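You operate a simulated robot arm through the tools that you are given. There is no shell and no other tool.

Carry out the task below with a simulated robot arm. There is one attempt and no reset: what you move stays moved.

JOB
Share out the relief cartridges on the top of the long table. At the end: the gold relief cartridge labelled "75" from the top of the long table is on the flat grey case (marked "COVER KIT"); the gold relief cartridge that says "135" from the top of the long table is on the yellow tray; the silver steel blanking cap from the top of the long table stands where the orange spring cap stood; the orange spring cap from the top of the long table stands on top of the white end plug; the gold relief cartridge labelled "165" from the top of the long table is on the green tray; whatever was shut is shut again. Leave all else as you found it, and nothing knocked over.

Only the result counts: the job must be done as asked and must still hold three seconds after the hand-in. Knocking over, shifting, dropping, spilling or breaking anything else fails it. A push-on lid holds only when it is set on centred and level and pressed home; a screw cap is set on level and turned clockwise until tight.

ROBOT AND FRAMES
A 7-joint arm with a two-finger parallel gripper, fixed in place. Base frame: the origin is on the floor under the middle of its stand, x ahead of it, y to its left, z up; the work surface is at about z = 0.86. Lengths are in m, angles in degrees, forces in N, time in s.
With the tool pointing down near the work surface it reaches from about 0.3 to 0.7 m from the base axis. Its first joint turns from -66.0 to 66.0 degrees. Payload 1.57 kg.
Tool frame: the origin (TCP) lies between the finger pads and is the grasp point; the fingertips stand 0.03 m ahead of it; z points along the fingers, y is the line along which they close. Largest opening 0.11 m; finger width 0.024, thickness 0.012; the body of the gripper, 0.048 by 0.112 m, starts 0.078 m behind the TCP.
Orientation is that of the tool frame in the base frame, as [roll, pitch, yaw] about the fixed x, y, z axes, in that order (R = Rz(yaw) Ry(pitch) Rx(roll)). With the fingers straight down and closing along the base's y, the tool's x points along the base's -x, its y along +y and its z along -z.

CONTROLS
- The arm moves only by the tool arm_command. Its arguments are lists of equal length, an entry for each row: "gripper": the closure, from 0 (fully open) to 1 (shut); "travel": the shift along the base's x, y, z in m, a list of three; "rotation": the turn, a rotation vector about the base's x, y, z in degrees, a list of three. In form: {"gripper": [gripper, ...], "travel": [[x, y, z], ...], "rotation": [[wx, wy, wz], ...]}. A call has 1 to 20 rows; each row is the pose to reach, as a shift and turn from the pose commanded when the call began. Each row takes 0.2 s and may step no farther than 0.05 m and 8.6 degrees from the row before; otherwise, or with a gripper value out of range, the whole call is refused. Where a pose cannot be reached the arm comes as near as it can. A force on the tool above 40 N (or 10 N above the force at the start of the call, whichever is more), or a blocked arm, ends the call early, and 0.2 s more pass. Each finger travels about 0.108 m/s and halts on what it meets, pressing with about 32 N; the grip force reading is that of the motor and also rises with nothing between the fingers. The clock runs only during rows and for 0.2 s after the last one: add rows that repeat a pose to give the fingers time. The reply holds the time, the measured pose of the TCP, the force on the tool along the base axes, the opening and the grip force, in the units named above and with some noise, with the torque about the TCP (base axes, N m) and any sound that the robot's microphone picked up.
- Cameras (640 x 400 px; columns grow to the right, rows downward): "scene" is fixed at [0.1772, -0.4116, 1.393]; the picture's right is [0.69, -0.72, 0.00], its down [-0.53, -0.50, -0.69] and it looks along [0.50, 0.47, -0.73] (base axes); focal length 252 px, centre (320, 200). "wrist" rides on the gripper at [0.07, 0.016, -0.141] in the tool frame; the picture's right is [-0.23, 0.97, 0.00], its down [-0.86, -0.20, -0.48] and it looks along [-0.47, -0.11, 0.88] (tool axes); focal length 222 px, centre (320, 200). There is no depth. A picture from a camera that has moved, and an enlarged one, comes with that camera's place and axes in the base frame and with its lens. The place of the scene camera against the robot may be out by one fixed shift of up to 0.018 m in any direction.
- grab_frame(camera): a new picture of that camera. The clock stands still meanwhile.
- zoom(camera, box): a new picture of the part [left, top, right, bottom] of that camera's present view, enlarged. The clock stands still meanwhile.
- close_job(): hands the job in; it is judged then, once.

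Nothing tells you positions but the pictures and the camera data. Unless the task says otherwise, let go and move clear before handing in.

The tools are called after "Emit:" as a command line: name --argument value ..., lists and objects as JSON in quotes. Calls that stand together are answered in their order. arm_command: Moves the arm, as the interface text tells. Its arguments: {"type":"object","properties":{"gripper":{"type":"array","items":{"type":"number"}},"travel":{"type":"array","items":{"type":"array","items":{"type":"number"}}},"rotation":{"type":"array","items":{"type":"array","items":{"type":"number"}}}},"required":["gripper","travel","rotation"]} The other tools are called the same way: grab_frame (camera) takes a picture; zoom (camera, box) takes an enlarged picture of a part of a camera's view; close_job () hands the job in.

At the start:

```text
time: 0.0
tool_pos: [0.3562, -0.0737, 1.0989]
tool_rot: [-179.9, 0.0, -180.0]
ft_force: [-0.5, 0.2, 0.0]
ft_torque: [0.01, 0.01, -0.01]
opening: 0.11
grasp_force: 0.0
```

scene: 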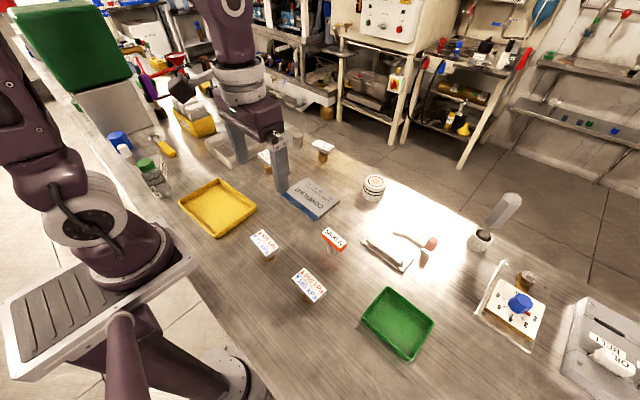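
wrist: 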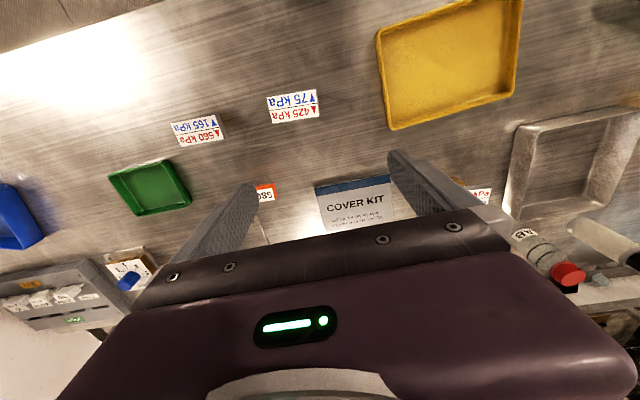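

I see a long table with several labelled cartridges, a yellow tray, a green tray, the COVER KIT case and several other items. I will zoom in to identify everything first.

Emit:
zoom --camera "scene" --box '[220, 200, 380, 320]'

Emit:
zoom --camera "scene" --box '[200, 100, 420, 230]'

Emit:
zoom --camera "scene" --box '[340, 180, 560, 360]'

Emit:
zoom --camera "scene" --box '[80, 50, 260, 240]'

Emit:
zoom --camera "scene" --box '[450, 180, 640, 400]'

```text
3.33 times, centred on (300, 260) of scene
camera zoom: at [0.1772, -0.4116, 1.393], right [0.69, -0.72, 0.0], down [-0.53, -0.5, -0.69], along [0.5, 0.47, -0.73], focal length 838 px, centre (387, 0)
```

zoom: 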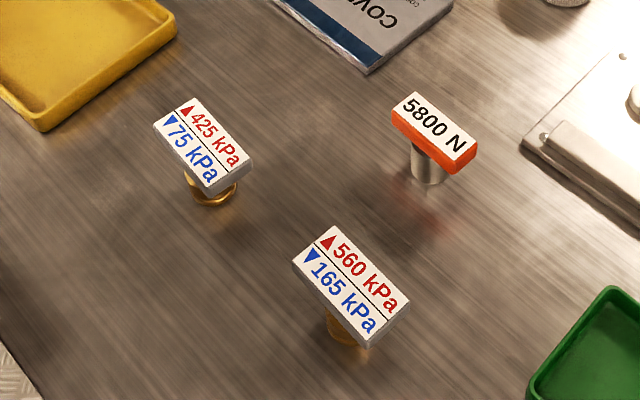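

```text
2.91 times, centred on (310, 165) of scene
camera zoom: at [0.1772, -0.4116, 1.393], right [0.69, -0.72, 0.0], down [-0.53, -0.5, -0.69], along [0.5, 0.47, -0.73], focal length 732 px, centre (349, 302)
```

zoom: 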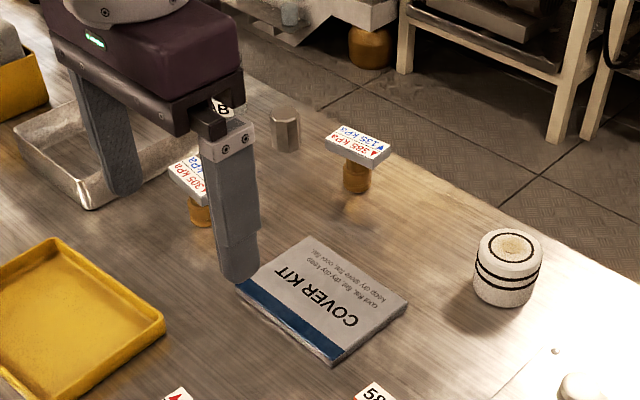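

```text
2.22 times, centred on (450, 270) of scene
camera zoom: at [0.1772, -0.4116, 1.393], right [0.69, -0.72, 0.0], down [-0.53, -0.5, -0.69], along [0.5, 0.47, -0.73], focal length 559 px, centre (31, 44)
```

zoom: 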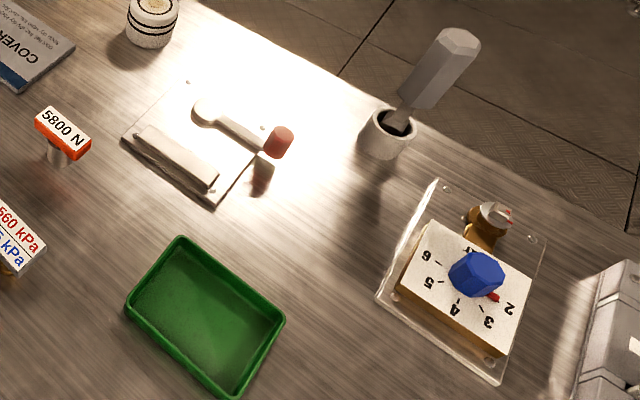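

```text
2.11 times, centred on (170, 145) of scene
camera zoom: at [0.1772, -0.4116, 1.393], right [0.69, -0.72, 0.0], down [-0.53, -0.5, -0.69], along [0.5, 0.47, -0.73], focal length 530 px, centre (636, 316)
```

zoom: 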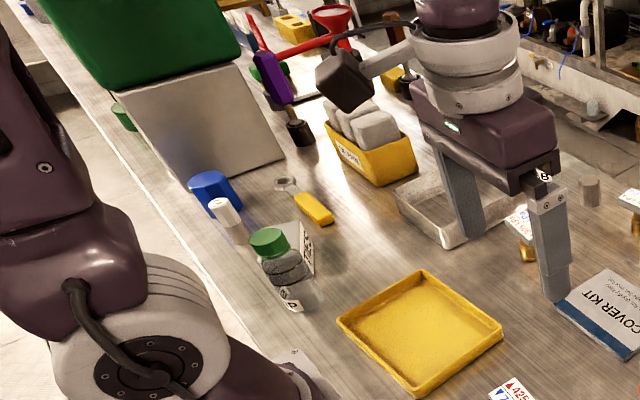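

```text
1.82 times, centred on (545, 290) of scene
camera zoom: at [0.1772, -0.4116, 1.393], right [0.69, -0.72, 0.0], down [-0.53, -0.5, -0.69], along [0.5, 0.47, -0.73], focal length 457 px, centre (-89, 36)
```

zoom: 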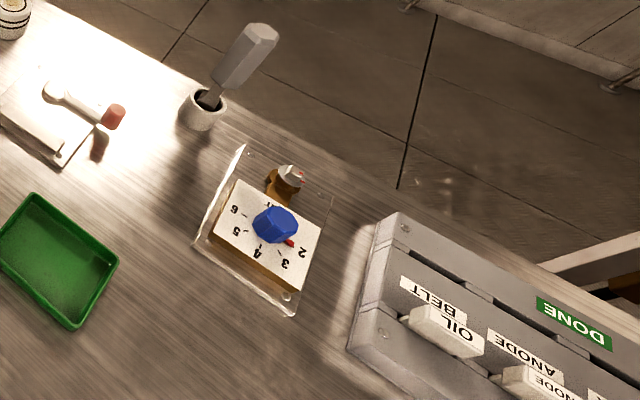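

I see four labelled cartridges (425/75, 560/165, one with 135, one partly hidden by the gripper), the orange "5800 N" piece, a silver hex cap and a white ringed plug. I'll look closer at the wrist view.

Emit:
zoom --camera "wrist" --box '[440, 150, 640, 300]'

Emit:
zoom --camera "wrist" --box '[160, 70, 400, 250]'

Emit:
zoom --camera "scene" --box '[250, 110, 350, 180]'

```text
2.67 times, centred on (540, 225) of wrist
camera zoom: at [0.2869, -0.0588, 1.2408], right [0.23, 0.97, 0.0], down [0.86, -0.2, 0.48], along [0.47, -0.11, -0.88], focal length 592 px, centre (-267, 133)
```

zoom: 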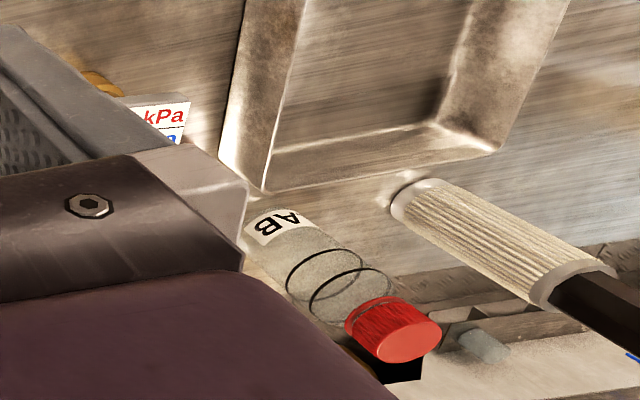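

```text
2.22 times, centred on (280, 160) of wrist
camera zoom: at [0.2869, -0.0588, 1.2408], right [0.23, 0.97, 0.0], down [0.86, -0.2, 0.48], along [0.47, -0.11, -0.88], focal length 494 px, centre (409, 289)
```

zoom: 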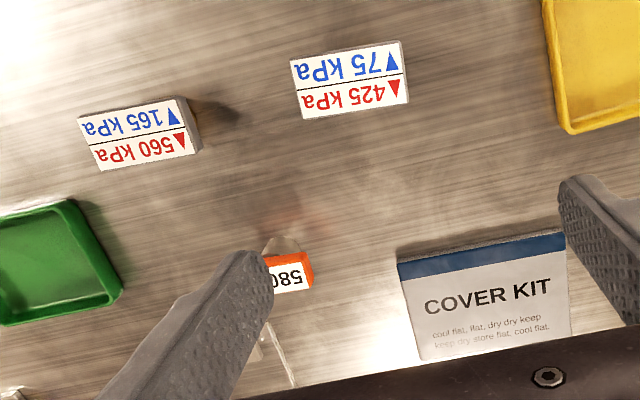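

```text
5.71 times, centred on (300, 145) of scene
camera zoom: at [0.1772, -0.4116, 1.393], right [0.69, -0.72, 0.0], down [-0.53, -0.5, -0.69], along [0.5, 0.47, -0.73], focal length 1437 px, centre (434, 514)
```

zoom: 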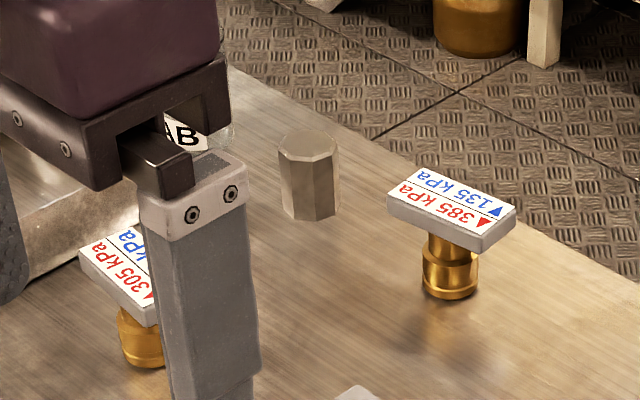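

I take the 305 cartridge to be a distractor beside the silver hex cap. Next I move the arm over the far side of the table to view those objects with the wrist camera.

Emit:
arm_command --gripper '[0, 0, 0, 0]' --travel '[[0.03, 0.03, 0.02], [0.07, 0.055, 0.04], [0.11, 0.08, 0.05], [0.144, 0.1, 0.05]]' --rotation '[[0, 0, 0], [0, 0, 0], [0, 0, 0], [0, 0, 0]]'

Emit:
grab_frame --camera "wrist"

Emit:
grab_frame --camera "scene"

```text
refused: row 2 steps farther than a row can; nothing moved
```

```text
taken
camera wrist: at [0.2869, -0.0588, 1.2408], right [0.23, 0.97, 0.0], down [0.86, -0.2, 0.48], along [0.47, -0.11, -0.88], focal length 222 px, centre (320, 200)
```

wrist: 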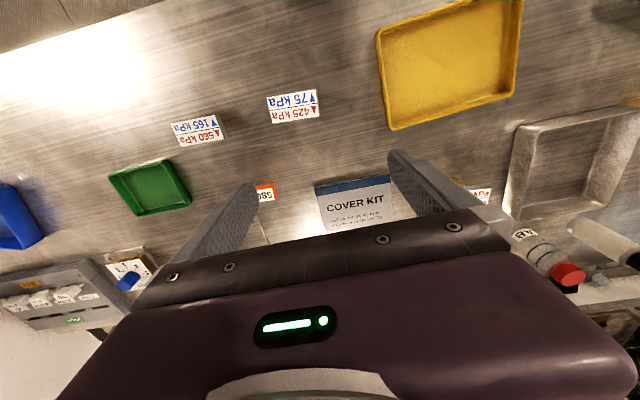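

```text
taken
```

scene: 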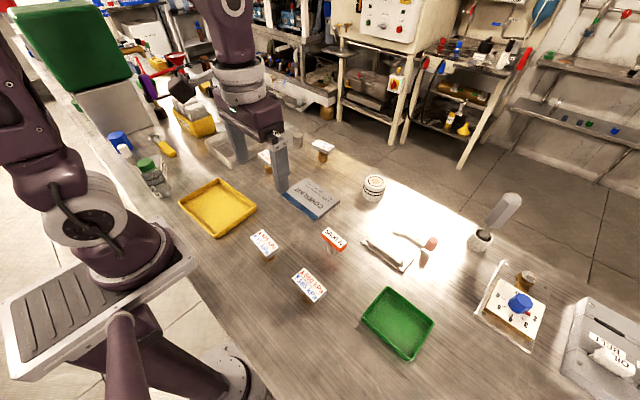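

The move was refused because a step was too long; nothing has shifted. I'll repeat it with shorter steps.

Emit:
arm_command --gripper '[0, 0, 0, 0, 0]' --travel '[[0.03, 0.02, 0.01], [0.06, 0.04, 0.02], [0.09, 0.06, 0.03], [0.12, 0.08, 0.04], [0.144, 0.1, 0.05]]' --rotation '[[0, 0, 0], [0, 0, 0], [0, 0, 0], [0, 0, 0], [0, 0, 0]]'

Emit:
grab_frame --camera "wrist"

Emit:
grab_frame --camera "scene"

```text
time: 1.2
tool_pos: [0.5005, 0.028, 1.1504]
tool_rot: [-180.0, 0.0, 179.9]
ft_force: [-0.4, -0.4, -0.3]
ft_torque: [-0.02, -0.01, 0.03]
opening: 0.1099
grasp_force: 0.1
```

```text
taken
camera wrist: at [0.4309, 0.0429, 1.2929], right [0.23, 0.97, 0.0], down [0.85, -0.2, 0.48], along [0.47, -0.11, -0.88], focal length 222 px, centre (320, 200)
```

wrist: 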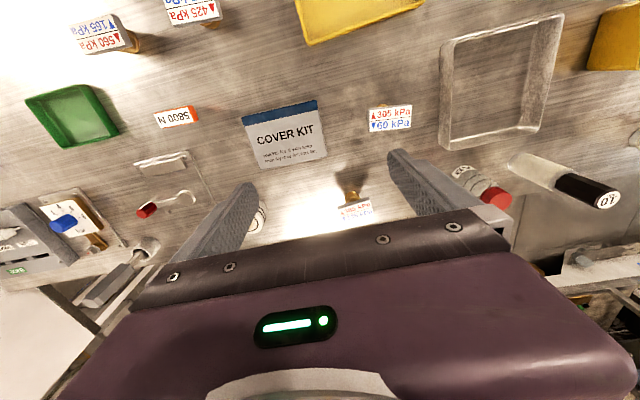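

```text
taken
```

scene: 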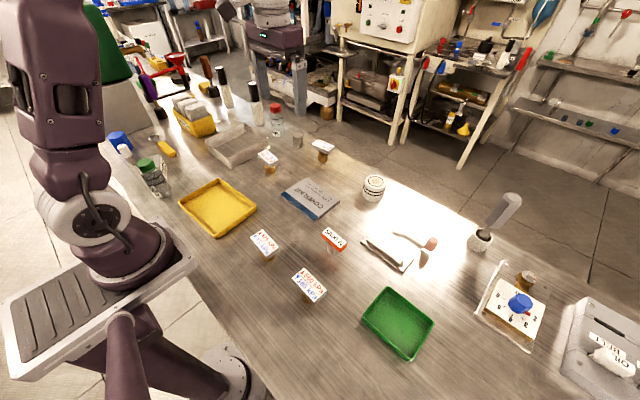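

Now the fourth cartridge reads 305/60, a distractor, and all objects are visible. I zoom in on the far ones.

Emit:
zoom --camera "scene" --box '[240, 100, 360, 175]'

Emit:
zoom --camera "scene" --box '[340, 165, 410, 215]'

Emit:
zoom --camera "wrist" --box '[230, 90, 430, 220]'

Emit:
zoom --camera "wrist" --box '[20, 80, 230, 220]'

Emit:
zoom --camera "scene" --box '[300, 215, 360, 255]'

```text
5.33 times, centred on (300, 138) of scene
camera zoom: at [0.1772, -0.4116, 1.393], right [0.69, -0.72, 0.0], down [-0.53, -0.5, -0.69], along [0.5, 0.47, -0.73], focal length 1341 px, centre (427, 533)
```

zoom: 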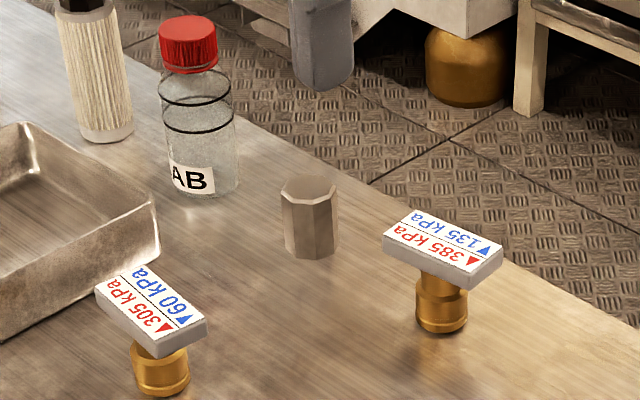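

```text
8.00 times, centred on (375, 190) of scene
camera zoom: at [0.1772, -0.4116, 1.393], right [0.69, -0.72, 0.0], down [-0.53, -0.5, -0.69], along [0.5, 0.47, -0.73], focal length 2012 px, centre (-120, 280)
```

zoom: 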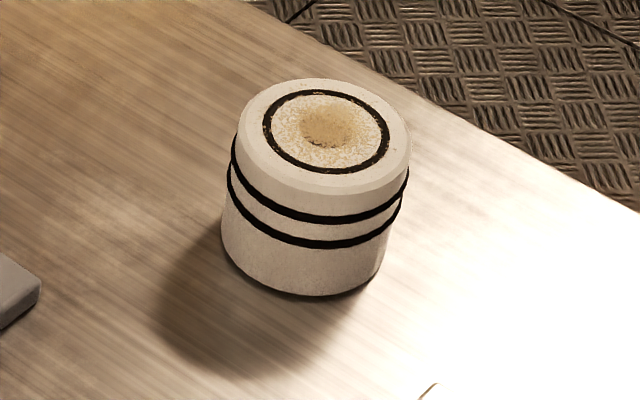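

```text
3.08 times, centred on (330, 155) of wrist
camera zoom: at [0.4309, 0.0429, 1.2929], right [0.23, 0.97, 0.0], down [0.85, -0.2, 0.48], along [0.47, -0.11, -0.88], focal length 684 px, centre (289, 338)
```

zoom: 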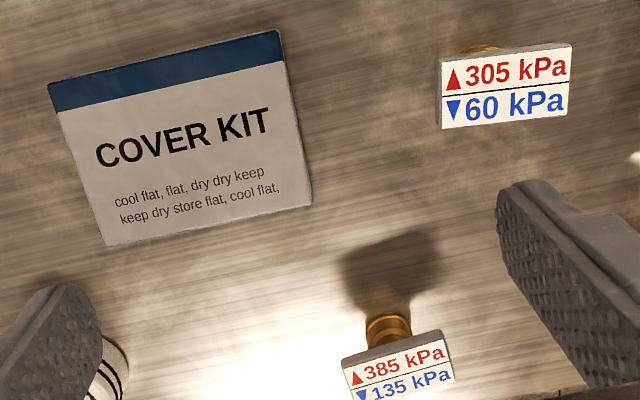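

```text
2.86 times, centred on (125, 150) of wrist
camera zoom: at [0.4309, 0.0429, 1.2929], right [0.23, 0.97, 0.0], down [0.85, -0.2, 0.48], along [0.47, -0.11, -0.88], focal length 635 px, centre (877, 343)
```

zoom: 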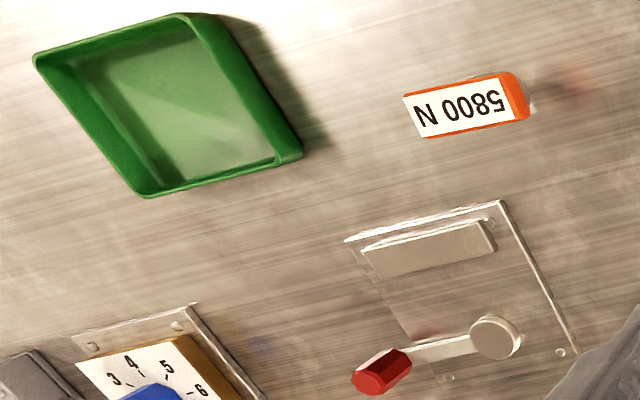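

```text
10.00 times, centred on (330, 235) of scene
camera zoom: at [0.1772, -0.4116, 1.393], right [0.69, -0.72, 0.0], down [-0.53, -0.5, -0.69], along [0.5, 0.47, -0.73], focal length 2515 px, centre (220, -150)
```

zoom: 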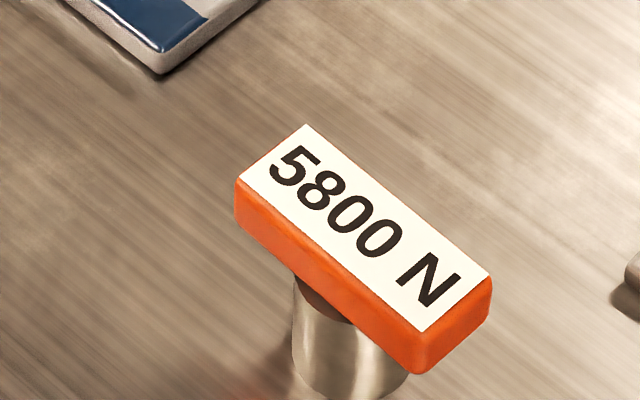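

The layout is clear: 75 is near (0.31, -0.10), 165 near (0.32, -0.24), 135 near (0.68, 0.05), the orange cap near (0.43, -0.20), the silver cap near (0.68, 0.17) and the white plug near (0.65, -0.165). Next I hover above the orange cap to measure it precisely.

Emit:
arm_command --gripper '[0, 0, 0, 0, 0, 0, 0]' --travel '[[-0.01, -0.033, -0.019], [-0.02, -0.066, -0.038], [-0.03, -0.1, -0.057], [-0.04, -0.133, -0.076], [-0.05, -0.166, -0.095], [-0.06, -0.2, -0.11], [-0.0705, -0.229, -0.13]]' --rotation '[[0, 0, 0], [0, 0, 0], [0, 0, 0], [0, 0, 0], [0, 0, 0], [0, 0, 0], [0, 0, 0]]'

Emit:
grab_frame --camera "wrist"

Emit:
grab_frame --camera "scene"

```text
time: 2.8
tool_pos: [0.4261, -0.2045, 1.0176]
tool_rot: [-180.0, 0.0, 180.0]
ft_force: [0.9, 0.6, -0.2]
ft_torque: [0.0, 0.01, 0.0]
opening: 0.11
grasp_force: 0.1
```

```text
taken
camera wrist: at [0.3582, -0.1891, 1.1605], right [0.23, 0.97, 0.0], down [0.86, -0.2, 0.48], along [0.47, -0.11, -0.88], focal length 222 px, centre (320, 200)
```

wrist: 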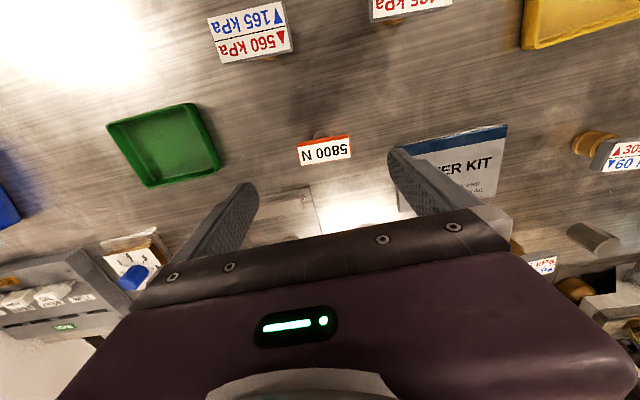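

```text
taken
```

scene: 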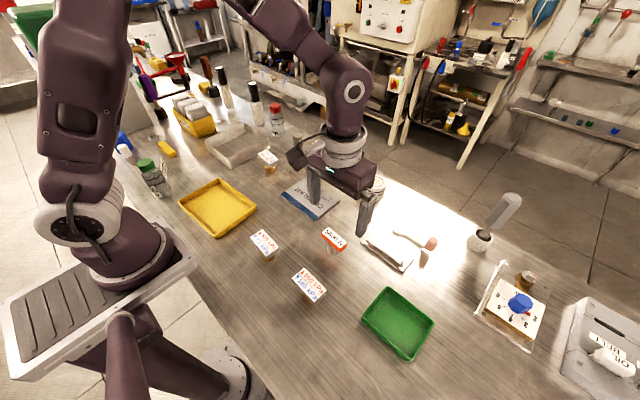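

The orange cap's label is in view just ahead of the gripper. I let the arm settle and zoom for precise measurement.

Emit:
arm_command --gripper '[0, 0]' --travel '[[0, 0, 0], [0, 0, 0]]' --rotation '[[0, 0, 0], [0, 0, 0]]'

Emit:
zoom --camera "wrist" --box '[280, 110, 376, 170]'

Emit:
zoom --camera "wrist" --box '[200, 0, 460, 70]'

Emit:
zoom --camera "wrist" --box '[100, 95, 230, 195]'

```text
time: 3.4
tool_pos: [0.4282, -0.2032, 1.0191]
tool_rot: [-180.0, 0.0, 179.9]
ft_force: [0.4, -0.5, 0.7]
ft_torque: [-0.01, 0.0, -0.01]
opening: 0.1103
grasp_force: 0.0
```

```text
6.67 times, centred on (328, 140) of wrist
camera zoom: at [0.3585, -0.1887, 1.1606], right [0.23, 0.97, 0.0], down [0.86, -0.2, 0.48], along [0.47, -0.11, -0.88], focal length 1481 px, centre (267, 600)
```

zoom: 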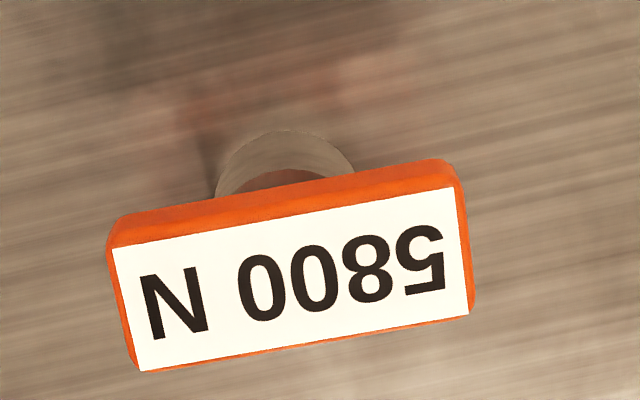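

```text
2.46 times, centred on (330, 35) of wrist
camera zoom: at [0.3585, -0.1887, 1.1606], right [0.23, 0.97, 0.0], down [0.86, -0.2, 0.48], along [0.47, -0.11, -0.88], focal length 547 px, centre (295, 606)
```

zoom: 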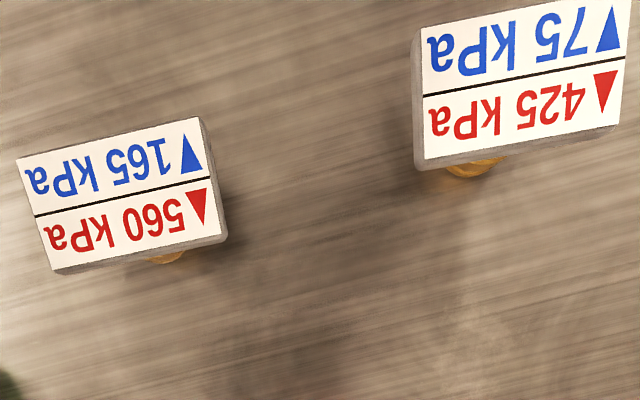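

```text
4.00 times, centred on (165, 145) of wrist
camera zoom: at [0.3585, -0.1887, 1.1606], right [0.23, 0.97, 0.0], down [0.86, -0.2, 0.48], along [0.47, -0.11, -0.88], focal length 888 px, centre (940, 420)
```

zoom: 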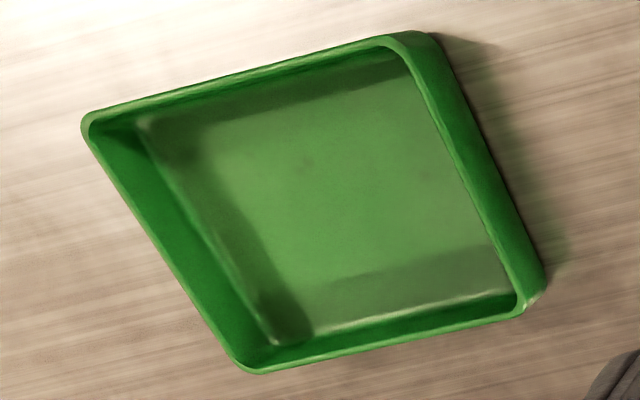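

The orange cap's head is centred at about (0.431, -0.201), its top at z 0.911, with its long axis about 3° off base y. I'll descend around the head with the fingers open, then check the alignment.

Emit:
arm_command --gripper '[0, 0, 0, 0, 0]' --travel '[[0.0028, 0.0023, -0.03], [0.0028, 0.0023, -0.065], [0.0028, 0.0023, -0.095], [0.0028, 0.0023, -0.11], [0.0028, 0.0023, -0.11]]' --rotation '[[0, 0, -3.2], [0, 0, -3.2], [0, 0, -3.2], [0, 0, -3.2], [0, 0, -3.2]]'

Emit:
grab_frame --camera "wrist"

Emit:
zoom --camera "scene" --box '[280, 180, 400, 260]'

```text
time: 4.6
tool_pos: [0.4312, -0.2024, 0.9109]
tool_rot: [-180.0, 0.0, 176.8]
ft_force: [0.7, 0.7, 0.0]
ft_torque: [0.05, -0.01, 0.0]
opening: 0.11
grasp_force: 0.0
```

```text
taken
camera wrist: at [0.3637, -0.1824, 1.0531], right [0.28, 0.96, 0.0], down [0.84, -0.25, 0.48], along [0.46, -0.13, -0.88], focal length 222 px, centre (320, 200)
```

wrist: 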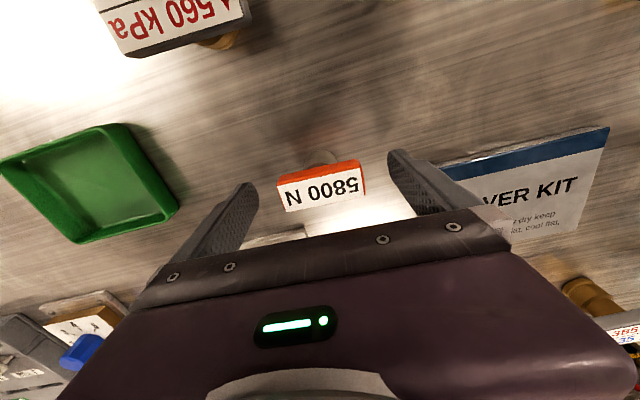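

```text
5.00 times, centred on (340, 220) of scene
camera zoom: at [0.1772, -0.4116, 1.393], right [0.69, -0.72, 0.0], down [-0.53, -0.5, -0.69], along [0.5, 0.47, -0.73], focal length 1258 px, centre (220, 100)
```

zoom: 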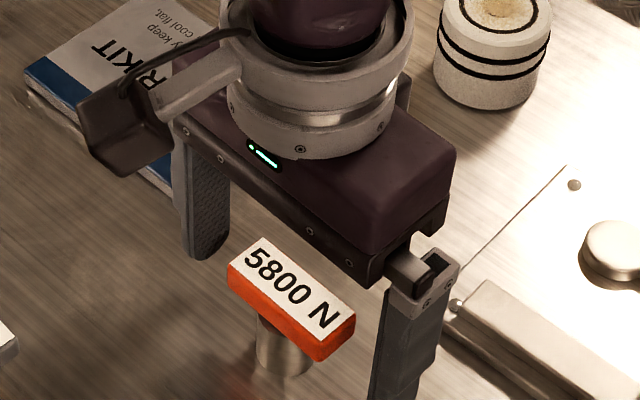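

The head appears between the fingers. I zoom in to check centring before closing.

Emit:
zoom --camera "wrist" --box '[240, 140, 400, 240]'

```text
4.00 times, centred on (320, 190) of wrist
camera zoom: at [0.3637, -0.1824, 1.0531], right [0.28, 0.96, 0.0], down [0.84, -0.25, 0.48], along [0.46, -0.13, -0.88], focal length 888 px, centre (320, 240)
```

zoom: 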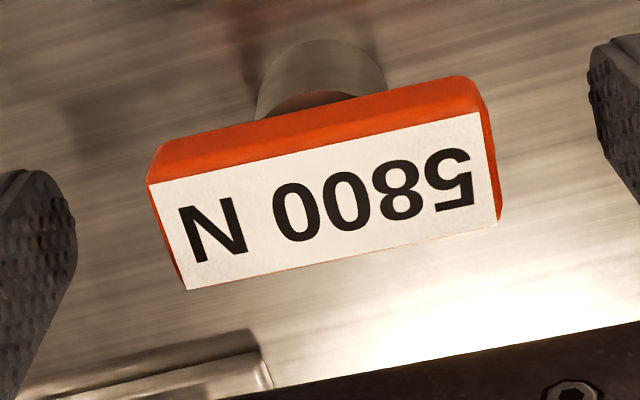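

The head is centred to within 1–2 mm between the fingers. I lower slightly and close.

Emit:
arm_command --gripper '[0, 0.3, 0.6, 1, 1, 1]' --travel '[[-0.001, 0.0005, -0.004], [-0.001, 0.0005, -0.004], [-0.001, 0.0005, -0.004], [-0.001, 0.0005, -0.004], [-0.001, 0.0005, -0.004], [-0.001, 0.0005, -0.004]]' --rotation '[[0, 0, 0], [0, 0, 0], [0, 0, 0], [0, 0, 0], [0, 0, 0], [0, 0, 0]]'

Emit:
zoom --camera "wrist" --box '[240, 140, 400, 240]'

Emit:
zoom --camera "scene" --box '[280, 180, 400, 260]'

```text
time: 6.0
tool_pos: [0.4322, -0.2011, 0.9067]
tool_rot: [-180.0, -0.1, 176.9]
ft_force: [0.2, -1.1, -0.8]
ft_torque: [0.0, -0.02, 0.02]
opening: 0.0617
grasp_force: 32.6
```

```text
4.00 times, centred on (320, 190) of wrist
camera zoom: at [0.3636, -0.1818, 1.0486], right [0.28, 0.96, 0.0], down [0.84, -0.25, 0.48], along [0.46, -0.13, -0.88], focal length 888 px, centre (320, 240)
```

zoom: 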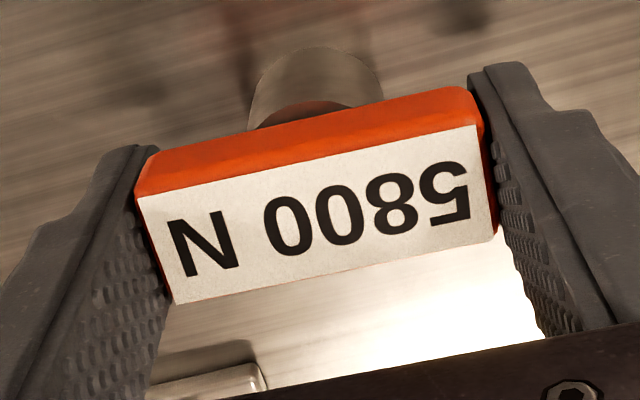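

```text
5.00 times, centred on (340, 220) of scene
camera zoom: at [0.1772, -0.4116, 1.393], right [0.69, -0.72, 0.0], down [-0.53, -0.5, -0.69], along [0.5, 0.47, -0.73], focal length 1258 px, centre (220, 100)
```

zoom: 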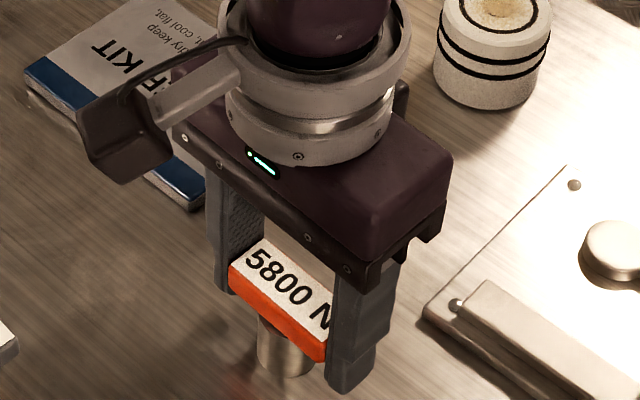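

The grip is firm at 0.0617 m opening. I lift straight up and then move to a spot where I can see the white plug beside the held cap.

Emit:
arm_command --gripper '[1, 1, 1, 1, 1, 1, 1, 1]' --travel '[[0, 0, 0.02], [0, 0, 0.06], [0.0, 0.0, 0.1], [0.03, 0.025, 0.12], [0.06, 0.05, 0.14], [0.09, 0.08, 0.15], [0.12, 0.11, 0.16], [0.12, 0.11, 0.16]]' --rotation '[[0, 0, 0], [0, 0, 0], [0, 0, 0], [0, 0, 0], [0, 0, 0], [0, 0, 0], [0, 0, 0], [0, 0, 0]]'

Emit:
grab_frame --camera "wrist"

Emit:
grab_frame --camera "scene"

```text
time: 7.8
tool_pos: [0.5538, -0.0907, 1.0655]
tool_rot: [180.0, 0.0, 176.8]
ft_force: [0.1, 0.5, -1.1]
ft_torque: [0.03, -0.03, 0.0]
opening: 0.0617
grasp_force: 32.1
```

```text
taken
camera wrist: at [0.4859, -0.0717, 1.2076], right [0.28, 0.96, 0.0], down [0.84, -0.25, 0.48], along [0.46, -0.13, -0.88], focal length 222 px, centre (320, 200)
```

wrist: 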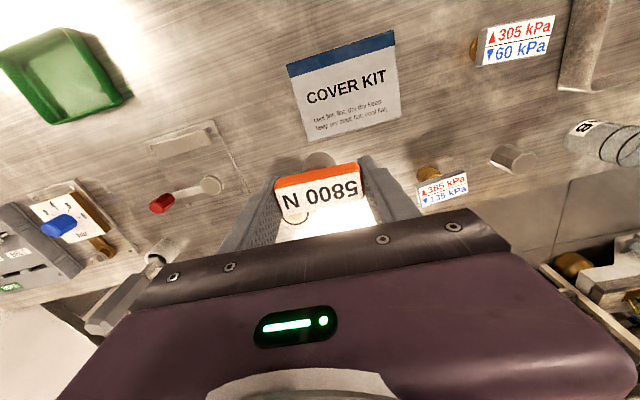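

```text
taken
```

scene: 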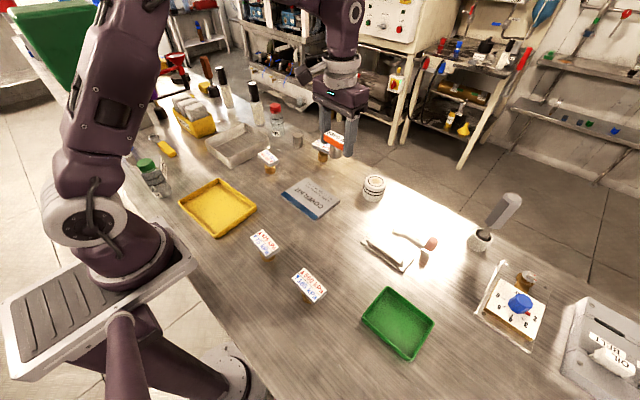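

Here the white plug is hidden behind the held cap, but the 135 cartridge and silver cap are visible. I shift to +y so the plug appears to the left of the fingers.

Emit:
arm_command --gripper '[1, 1, 1, 1]' --travel '[[0, 0.04, 0], [0, 0.08, 0], [0.0, 0.11, 0.0], [0, 0.11, 0]]' --rotation '[[0, 0, 0], [0, 0, 0], [0, 0, 0], [0, 0, 0]]'

Emit:
grab_frame --camera "wrist"

Emit:
zoom --camera "wrist" --box '[130, 160, 290, 260]'

Emit:
zoom --camera "wrist" --box '[330, 120, 490, 220]'

Emit:
zoom --camera "scene" --box '[340, 165, 410, 215]'

```text
time: 8.8
tool_pos: [0.5522, 0.0213, 1.0636]
tool_rot: [-180.0, 0.0, 176.9]
ft_force: [-0.6, 0.5, -0.3]
ft_torque: [-0.02, -0.01, 0.01]
opening: 0.0617
grasp_force: 32.0
```

```text
taken
camera wrist: at [0.4848, 0.0399, 1.2058], right [0.28, 0.96, 0.0], down [0.84, -0.25, 0.48], along [0.46, -0.13, -0.88], focal length 222 px, centre (320, 200)
```

wrist: 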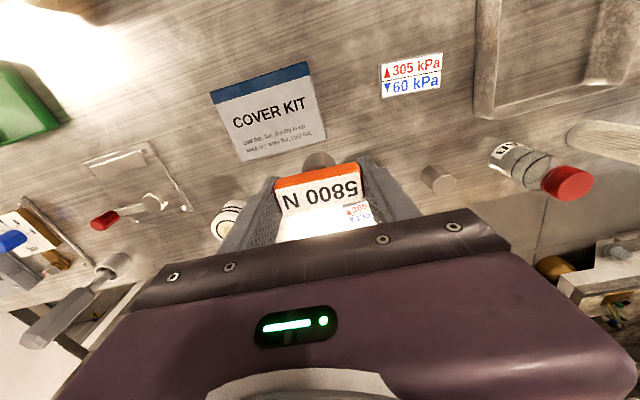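

```text
4.00 times, centred on (210, 210) of wrist
camera zoom: at [0.4848, 0.0399, 1.2058], right [0.28, 0.96, 0.0], down [0.84, -0.25, 0.48], along [0.46, -0.13, -0.88], focal length 888 px, centre (760, 160)
```

zoom: 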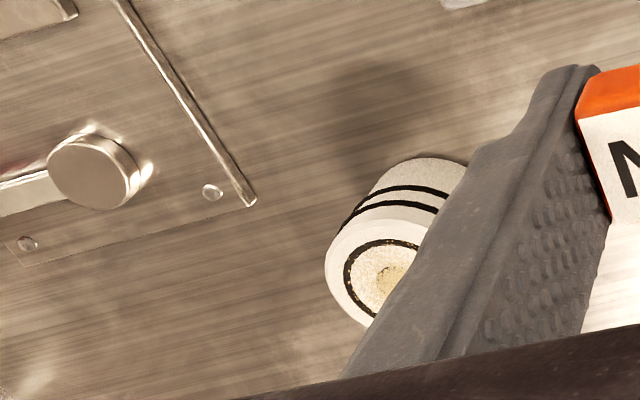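

```text
4.00 times, centred on (410, 170) of wrist
camera zoom: at [0.4848, 0.0399, 1.2058], right [0.28, 0.96, 0.0], down [0.84, -0.25, 0.48], along [0.46, -0.13, -0.88], focal length 888 px, centre (-40, 320)
```

zoom: 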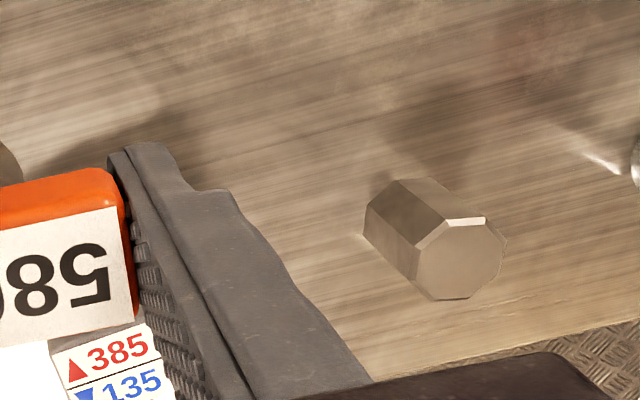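

```text
8.00 times, centred on (375, 190) of scene
camera zoom: at [0.1773, -0.4115, 1.393], right [0.69, -0.72, 0.0], down [-0.53, -0.5, -0.69], along [0.5, 0.47, -0.73], focal length 2012 px, centre (-120, 280)
```

zoom: 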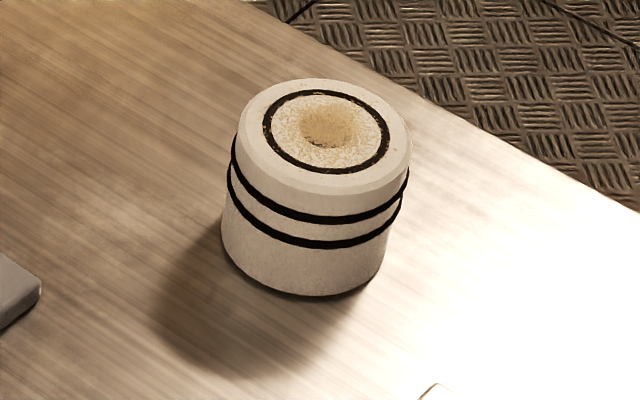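

The silver cap is octagonal, at about (0.668, 0.18), and the plug looks to be near (0.646, -0.160) but is partly hidden. I shift a bit more in y for a full view of the plug.

Emit:
arm_command --gripper '[1, 1, 1]' --travel '[[0.015, 0.03, 0.01], [0.03, 0.06, 0.02], [0.03, 0.06, 0.02]]' --rotation '[[0, 0, 0], [0, 0, 0], [0, 0, 0]]'

Emit:
zoom --camera "wrist" --box '[130, 140, 290, 240]'

Emit:
zoom --camera "wrist" --box '[320, 120, 480, 220]'

```text
time: 9.6
tool_pos: [0.5807, 0.0788, 1.0856]
tool_rot: [-180.0, 0.0, 176.8]
ft_force: [0.6, 0.0, -0.5]
ft_torque: [0.0, 0.01, 0.03]
opening: 0.0614
grasp_force: 31.7
```

```text
4.00 times, centred on (210, 190) of wrist
camera zoom: at [0.5134, 0.0975, 1.2272], right [0.28, 0.96, 0.0], down [0.84, -0.25, 0.48], along [0.46, -0.13, -0.88], focal length 888 px, centre (760, 240)
```

zoom: 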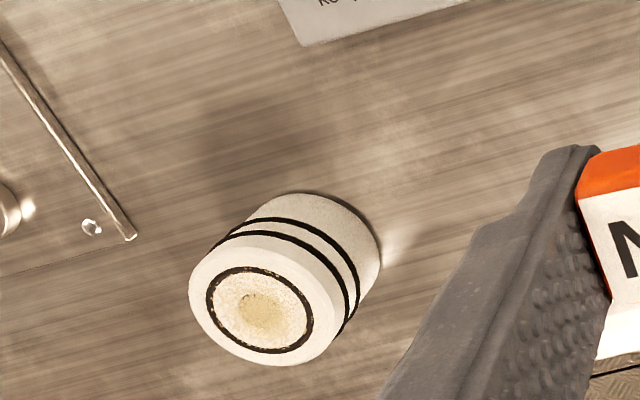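

```text
4.00 times, centred on (400, 170) of wrist
camera zoom: at [0.5134, 0.0975, 1.2272], right [0.28, 0.96, 0.0], down [0.84, -0.25, 0.48], along [0.46, -0.13, -0.88], focal length 888 px, centre (0, 320)
```

zoom: 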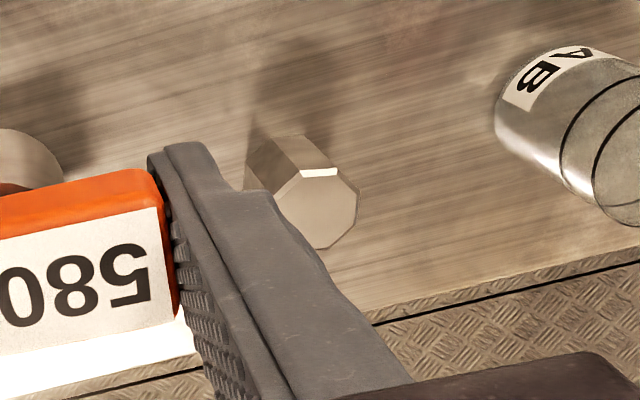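

The plug's centre comes out at (0.650, -0.160) with its top at z ≈ 0.9145, and the silver cap is at about (0.6695, 0.180). I move the held orange cap above the plug, staying high.

Emit:
arm_command --gripper '[1, 1, 1, 1, 1, 1, 1, 1]' --travel '[[0.011, -0.04, -0.005], [0.022, -0.08, -0.01], [0.034, -0.12, -0.02], [0.046, -0.16, -0.03], [0.058, -0.2, -0.04], [0.0691, -0.2377, -0.056], [0.0691, -0.2377, -0.056], [0.0691, -0.2377, -0.056]]' --rotation '[[0, 0, 0], [0, 0, 0], [0, 0, 0], [0, 0, 0], [0, 0, 0], [0, 0, 0], [0, 0, 0], [0, 0, 0]]'

Emit:
grab_frame --camera "wrist"

Emit:
zoom --camera "scene" --box '[320, 120, 440, 220]'

```text
time: 11.4
tool_pos: [0.6542, -0.1582, 1.0297]
tool_rot: [-179.9, 0.0, 176.8]
ft_force: [0.6, 0.6, -1.0]
ft_torque: [-0.01, 0.0, 0.05]
opening: 0.0618
grasp_force: 32.3
```

```text
taken
camera wrist: at [0.5874, -0.1407, 1.1708], right [0.28, 0.96, 0.0], down [0.84, -0.25, 0.48], along [0.46, -0.13, -0.88], focal length 222 px, centre (320, 200)
```

wrist: 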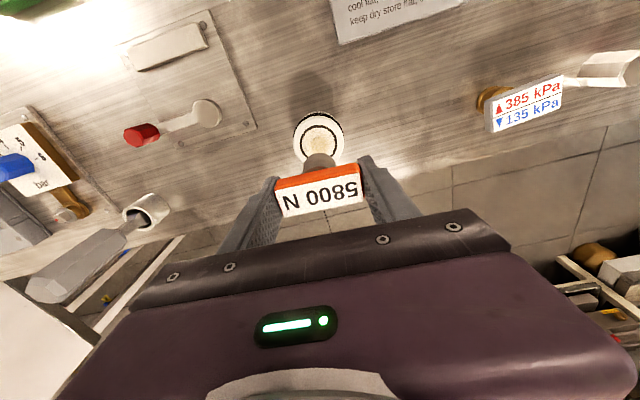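

```text
4.00 times, centred on (380, 170) of scene
camera zoom: at [0.1772, -0.4116, 1.393], right [0.69, -0.72, 0.0], down [-0.53, -0.5, -0.69], along [0.5, 0.47, -0.73], focal length 1006 px, centre (80, 320)
```

zoom: 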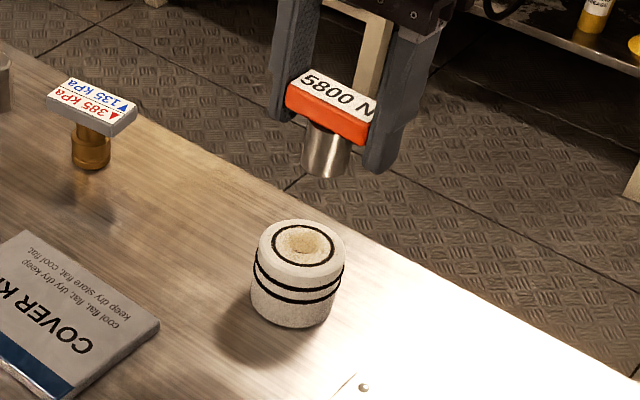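

The cap is above the plug. I zoom the wrist view for a refined plug position relative to the held stem.

Emit:
zoom --camera "wrist" --box '[272, 100, 368, 160]'

Emit:
zoom --camera "wrist" --box '[240, 140, 400, 240]'

```text
6.67 times, centred on (320, 130) of wrist
camera zoom: at [0.5874, -0.1407, 1.1708], right [0.28, 0.96, 0.0], down [0.84, -0.25, 0.48], along [0.46, -0.13, -0.88], focal length 1481 px, centre (320, 667)
```

zoom: 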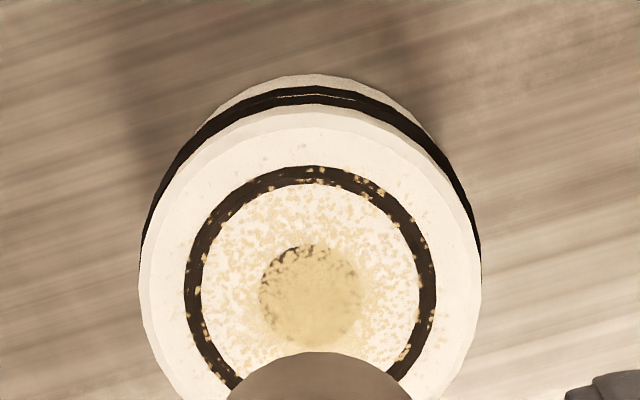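

```text
4.00 times, centred on (320, 190) of wrist
camera zoom: at [0.5874, -0.1407, 1.1708], right [0.28, 0.96, 0.0], down [0.84, -0.25, 0.48], along [0.46, -0.13, -0.88], focal length 888 px, centre (320, 240)
```

zoom: 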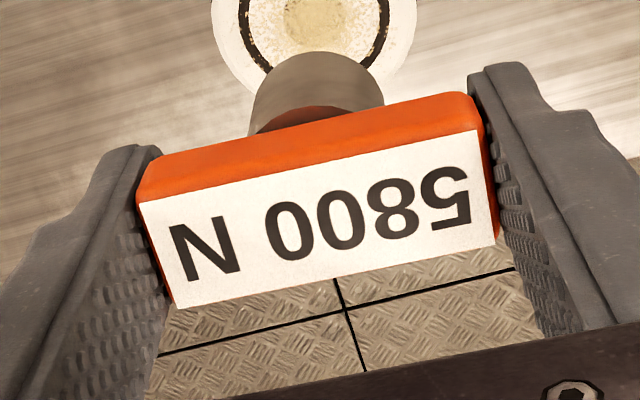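

The held stem is about 5 mm too far in x relative to the plug. I correct it and descend most of the way.

Emit:
arm_command --gripper '[1, 1, 1, 1, 1]' --travel '[[-0.0048, -0.0003, 0], [-0.0048, -0.0003, -0.03], [-0.0048, -0.0003, -0.05], [-0.0048, -0.0003, -0.06], [-0.0048, -0.0003, -0.06]]' --rotation '[[0, 0, 0], [0, 0, 0], [0, 0, 0], [0, 0, 0], [0, 0, 0]]'

Emit:
zoom --camera "wrist" --box '[240, 100, 400, 200]'

Emit:
zoom --camera "scene" --box '[330, 140, 420, 215]'

```text
time: 12.6
tool_pos: [0.645, -0.1601, 0.9692]
tool_rot: [180.0, 0.0, 176.9]
ft_force: [-0.2, -0.5, -1.4]
ft_torque: [0.01, -0.01, 0.03]
opening: 0.0616
grasp_force: 32.4
```

```text
4.00 times, centred on (320, 150) of wrist
camera zoom: at [0.5776, -0.1416, 1.1105], right [0.28, 0.96, 0.0], down [0.84, -0.25, 0.48], along [0.46, -0.13, -0.88], focal length 888 px, centre (320, 400)
```

zoom: 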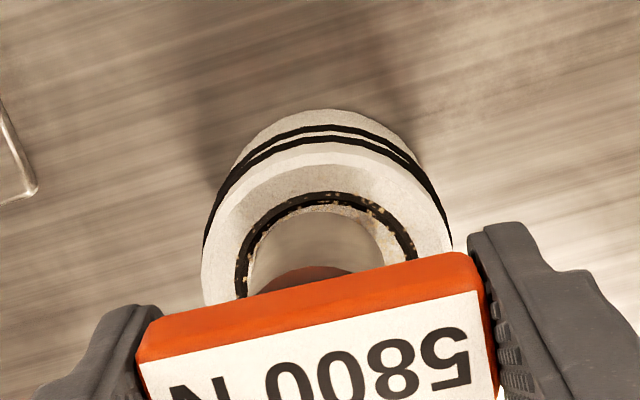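

```text
5.33 times, centred on (375, 178) of scene
camera zoom: at [0.1773, -0.4116, 1.393], right [0.69, -0.72, 0.0], down [-0.53, -0.5, -0.69], along [0.5, 0.47, -0.73], focal length 1341 px, centre (27, 320)
```

zoom: 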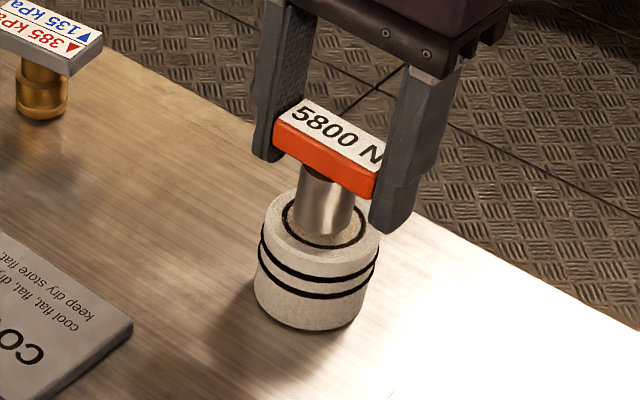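

The arm landed a few millimetres short in x. I let it settle and re-read before correcting.

Emit:
arm_command --gripper '[1, 1, 1]' --travel '[[0, 0, 0], [0, 0, 0], [0, 0, 0]]' --rotation '[[0, 0, 0], [0, 0, 0], [0, 0, 0]]'

Emit:
zoom --camera "wrist" --box '[240, 100, 400, 200]'

```text
time: 13.4
tool_pos: [0.6452, -0.1612, 0.9677]
tool_rot: [179.9, -0.1, 176.8]
ft_force: [-1.4, -1.2, -0.6]
ft_torque: [-0.01, 0.0, 0.0]
opening: 0.0614
grasp_force: 32.2
```

```text
4.00 times, centred on (320, 150) of wrist
camera zoom: at [0.5777, -0.1415, 1.1106], right [0.28, 0.96, 0.0], down [0.84, -0.25, 0.48], along [0.46, -0.13, -0.88], focal length 888 px, centre (320, 400)
```

zoom: 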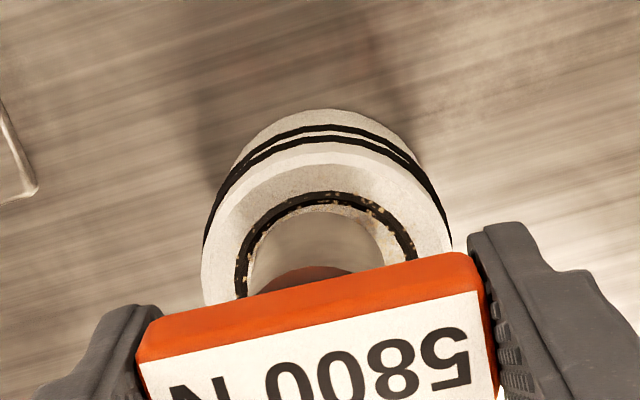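

The stem sits about 5 mm short of the plug's centre in x, so I nudge it forward and re-check.

Emit:
arm_command --gripper '[1, 1, 1]' --travel '[[0.005, 0, 0], [0.005, 0, 0], [0.005, 0, 0]]' --rotation '[[0, 0, 0], [0, 0, 0], [0, 0, 0]]'

Emit:
zoom --camera "wrist" --box '[240, 100, 400, 200]'

```text
time: 14.2
tool_pos: [0.6501, -0.1588, 0.9694]
tool_rot: [180.0, 0.0, 176.8]
ft_force: [0.7, -0.1, -0.9]
ft_torque: [0.0, 0.01, 0.0]
opening: 0.0612
grasp_force: 32.1
```

```text
4.00 times, centred on (320, 150) of wrist
camera zoom: at [0.5823, -0.1403, 1.1105], right [0.28, 0.96, 0.0], down [0.84, -0.25, 0.48], along [0.46, -0.13, -0.88], focal length 888 px, centre (320, 400)
```

zoom: 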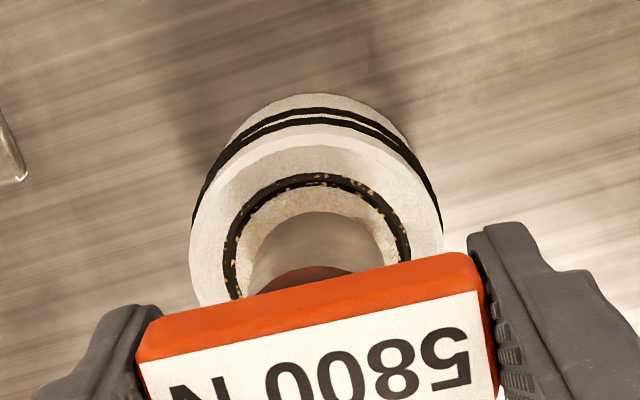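

Now the stem is centred over the ring. I lower in small steps, watching the force.

Emit:
arm_command --gripper '[1, 1, 1]' --travel '[[0, 0, -0.002], [0, 0, -0.004], [0, 0, -0.004]]' --rotation '[[0, 0, 0], [0, 0, 0], [0, 0, 0]]'

Emit:
zoom --camera "scene" --box '[345, 150, 405, 210]'

```text
time: 15.0
tool_pos: [0.6489, -0.1587, 0.9641]
tool_rot: [179.9, 0.0, 176.7]
ft_force: [-1.2, 0.0, -2.3]
ft_torque: [-0.01, 0.02, -0.01]
opening: 0.0615
grasp_force: 32.4
```

```text
6.67 times, centred on (375, 180) of scene
camera zoom: at [0.1773, -0.4116, 1.393], right [0.69, -0.72, 0.0], down [-0.53, -0.5, -0.69], along [0.5, 0.47, -0.73], focal length 1677 px, centre (-47, 333)
```

zoom: 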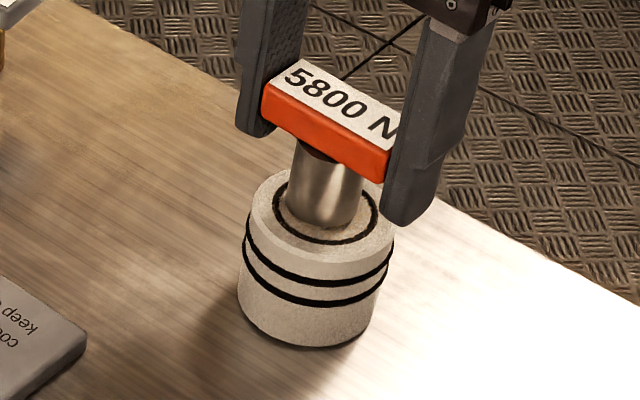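

The gap is only 1–2 mm now; I continue down slowly.

Emit:
arm_command --gripper '[1, 1]' --travel '[[0, 0, -0.0015], [0, 0, -0.0015]]' --rotation '[[0, 0, 0], [0, 0, 0]]'

Emit:
arm_command --gripper '[1, 1]' --travel '[[0, 0, -0.0015], [0, 0, -0.0015]]' --rotation '[[0, 0, 0], [0, 0, 0]]'

Emit:
zoom --camera "scene" --box '[345, 150, 405, 210]'

```text
time: 15.6
tool_pos: [0.6499, -0.1582, 0.9622]
tool_rot: [-180.0, 0.0, 176.7]
ft_force: [-0.2, -0.5, -0.8]
ft_torque: [-0.03, 0.02, -0.02]
opening: 0.0613
grasp_force: 31.5
```

```text
time: 16.2
tool_pos: [0.651, -0.1587, 0.9622]
tool_rot: [-180.0, 0.0, 176.8]
ft_force: [-0.2, 0.6, -1.5]
ft_torque: [0.0, 0.0, 0.02]
opening: 0.0616
grasp_force: 32.2
```

```text
6.67 times, centred on (375, 180) of scene
camera zoom: at [0.1773, -0.4116, 1.393], right [0.69, -0.72, 0.0], down [-0.53, -0.5, -0.69], along [0.5, 0.47, -0.73], focal length 1677 px, centre (-47, 333)
```

zoom: 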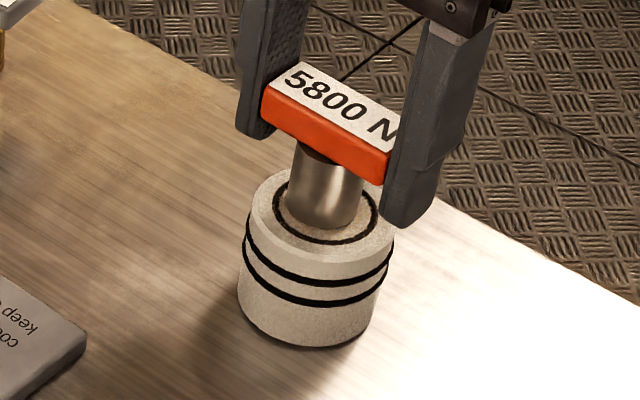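

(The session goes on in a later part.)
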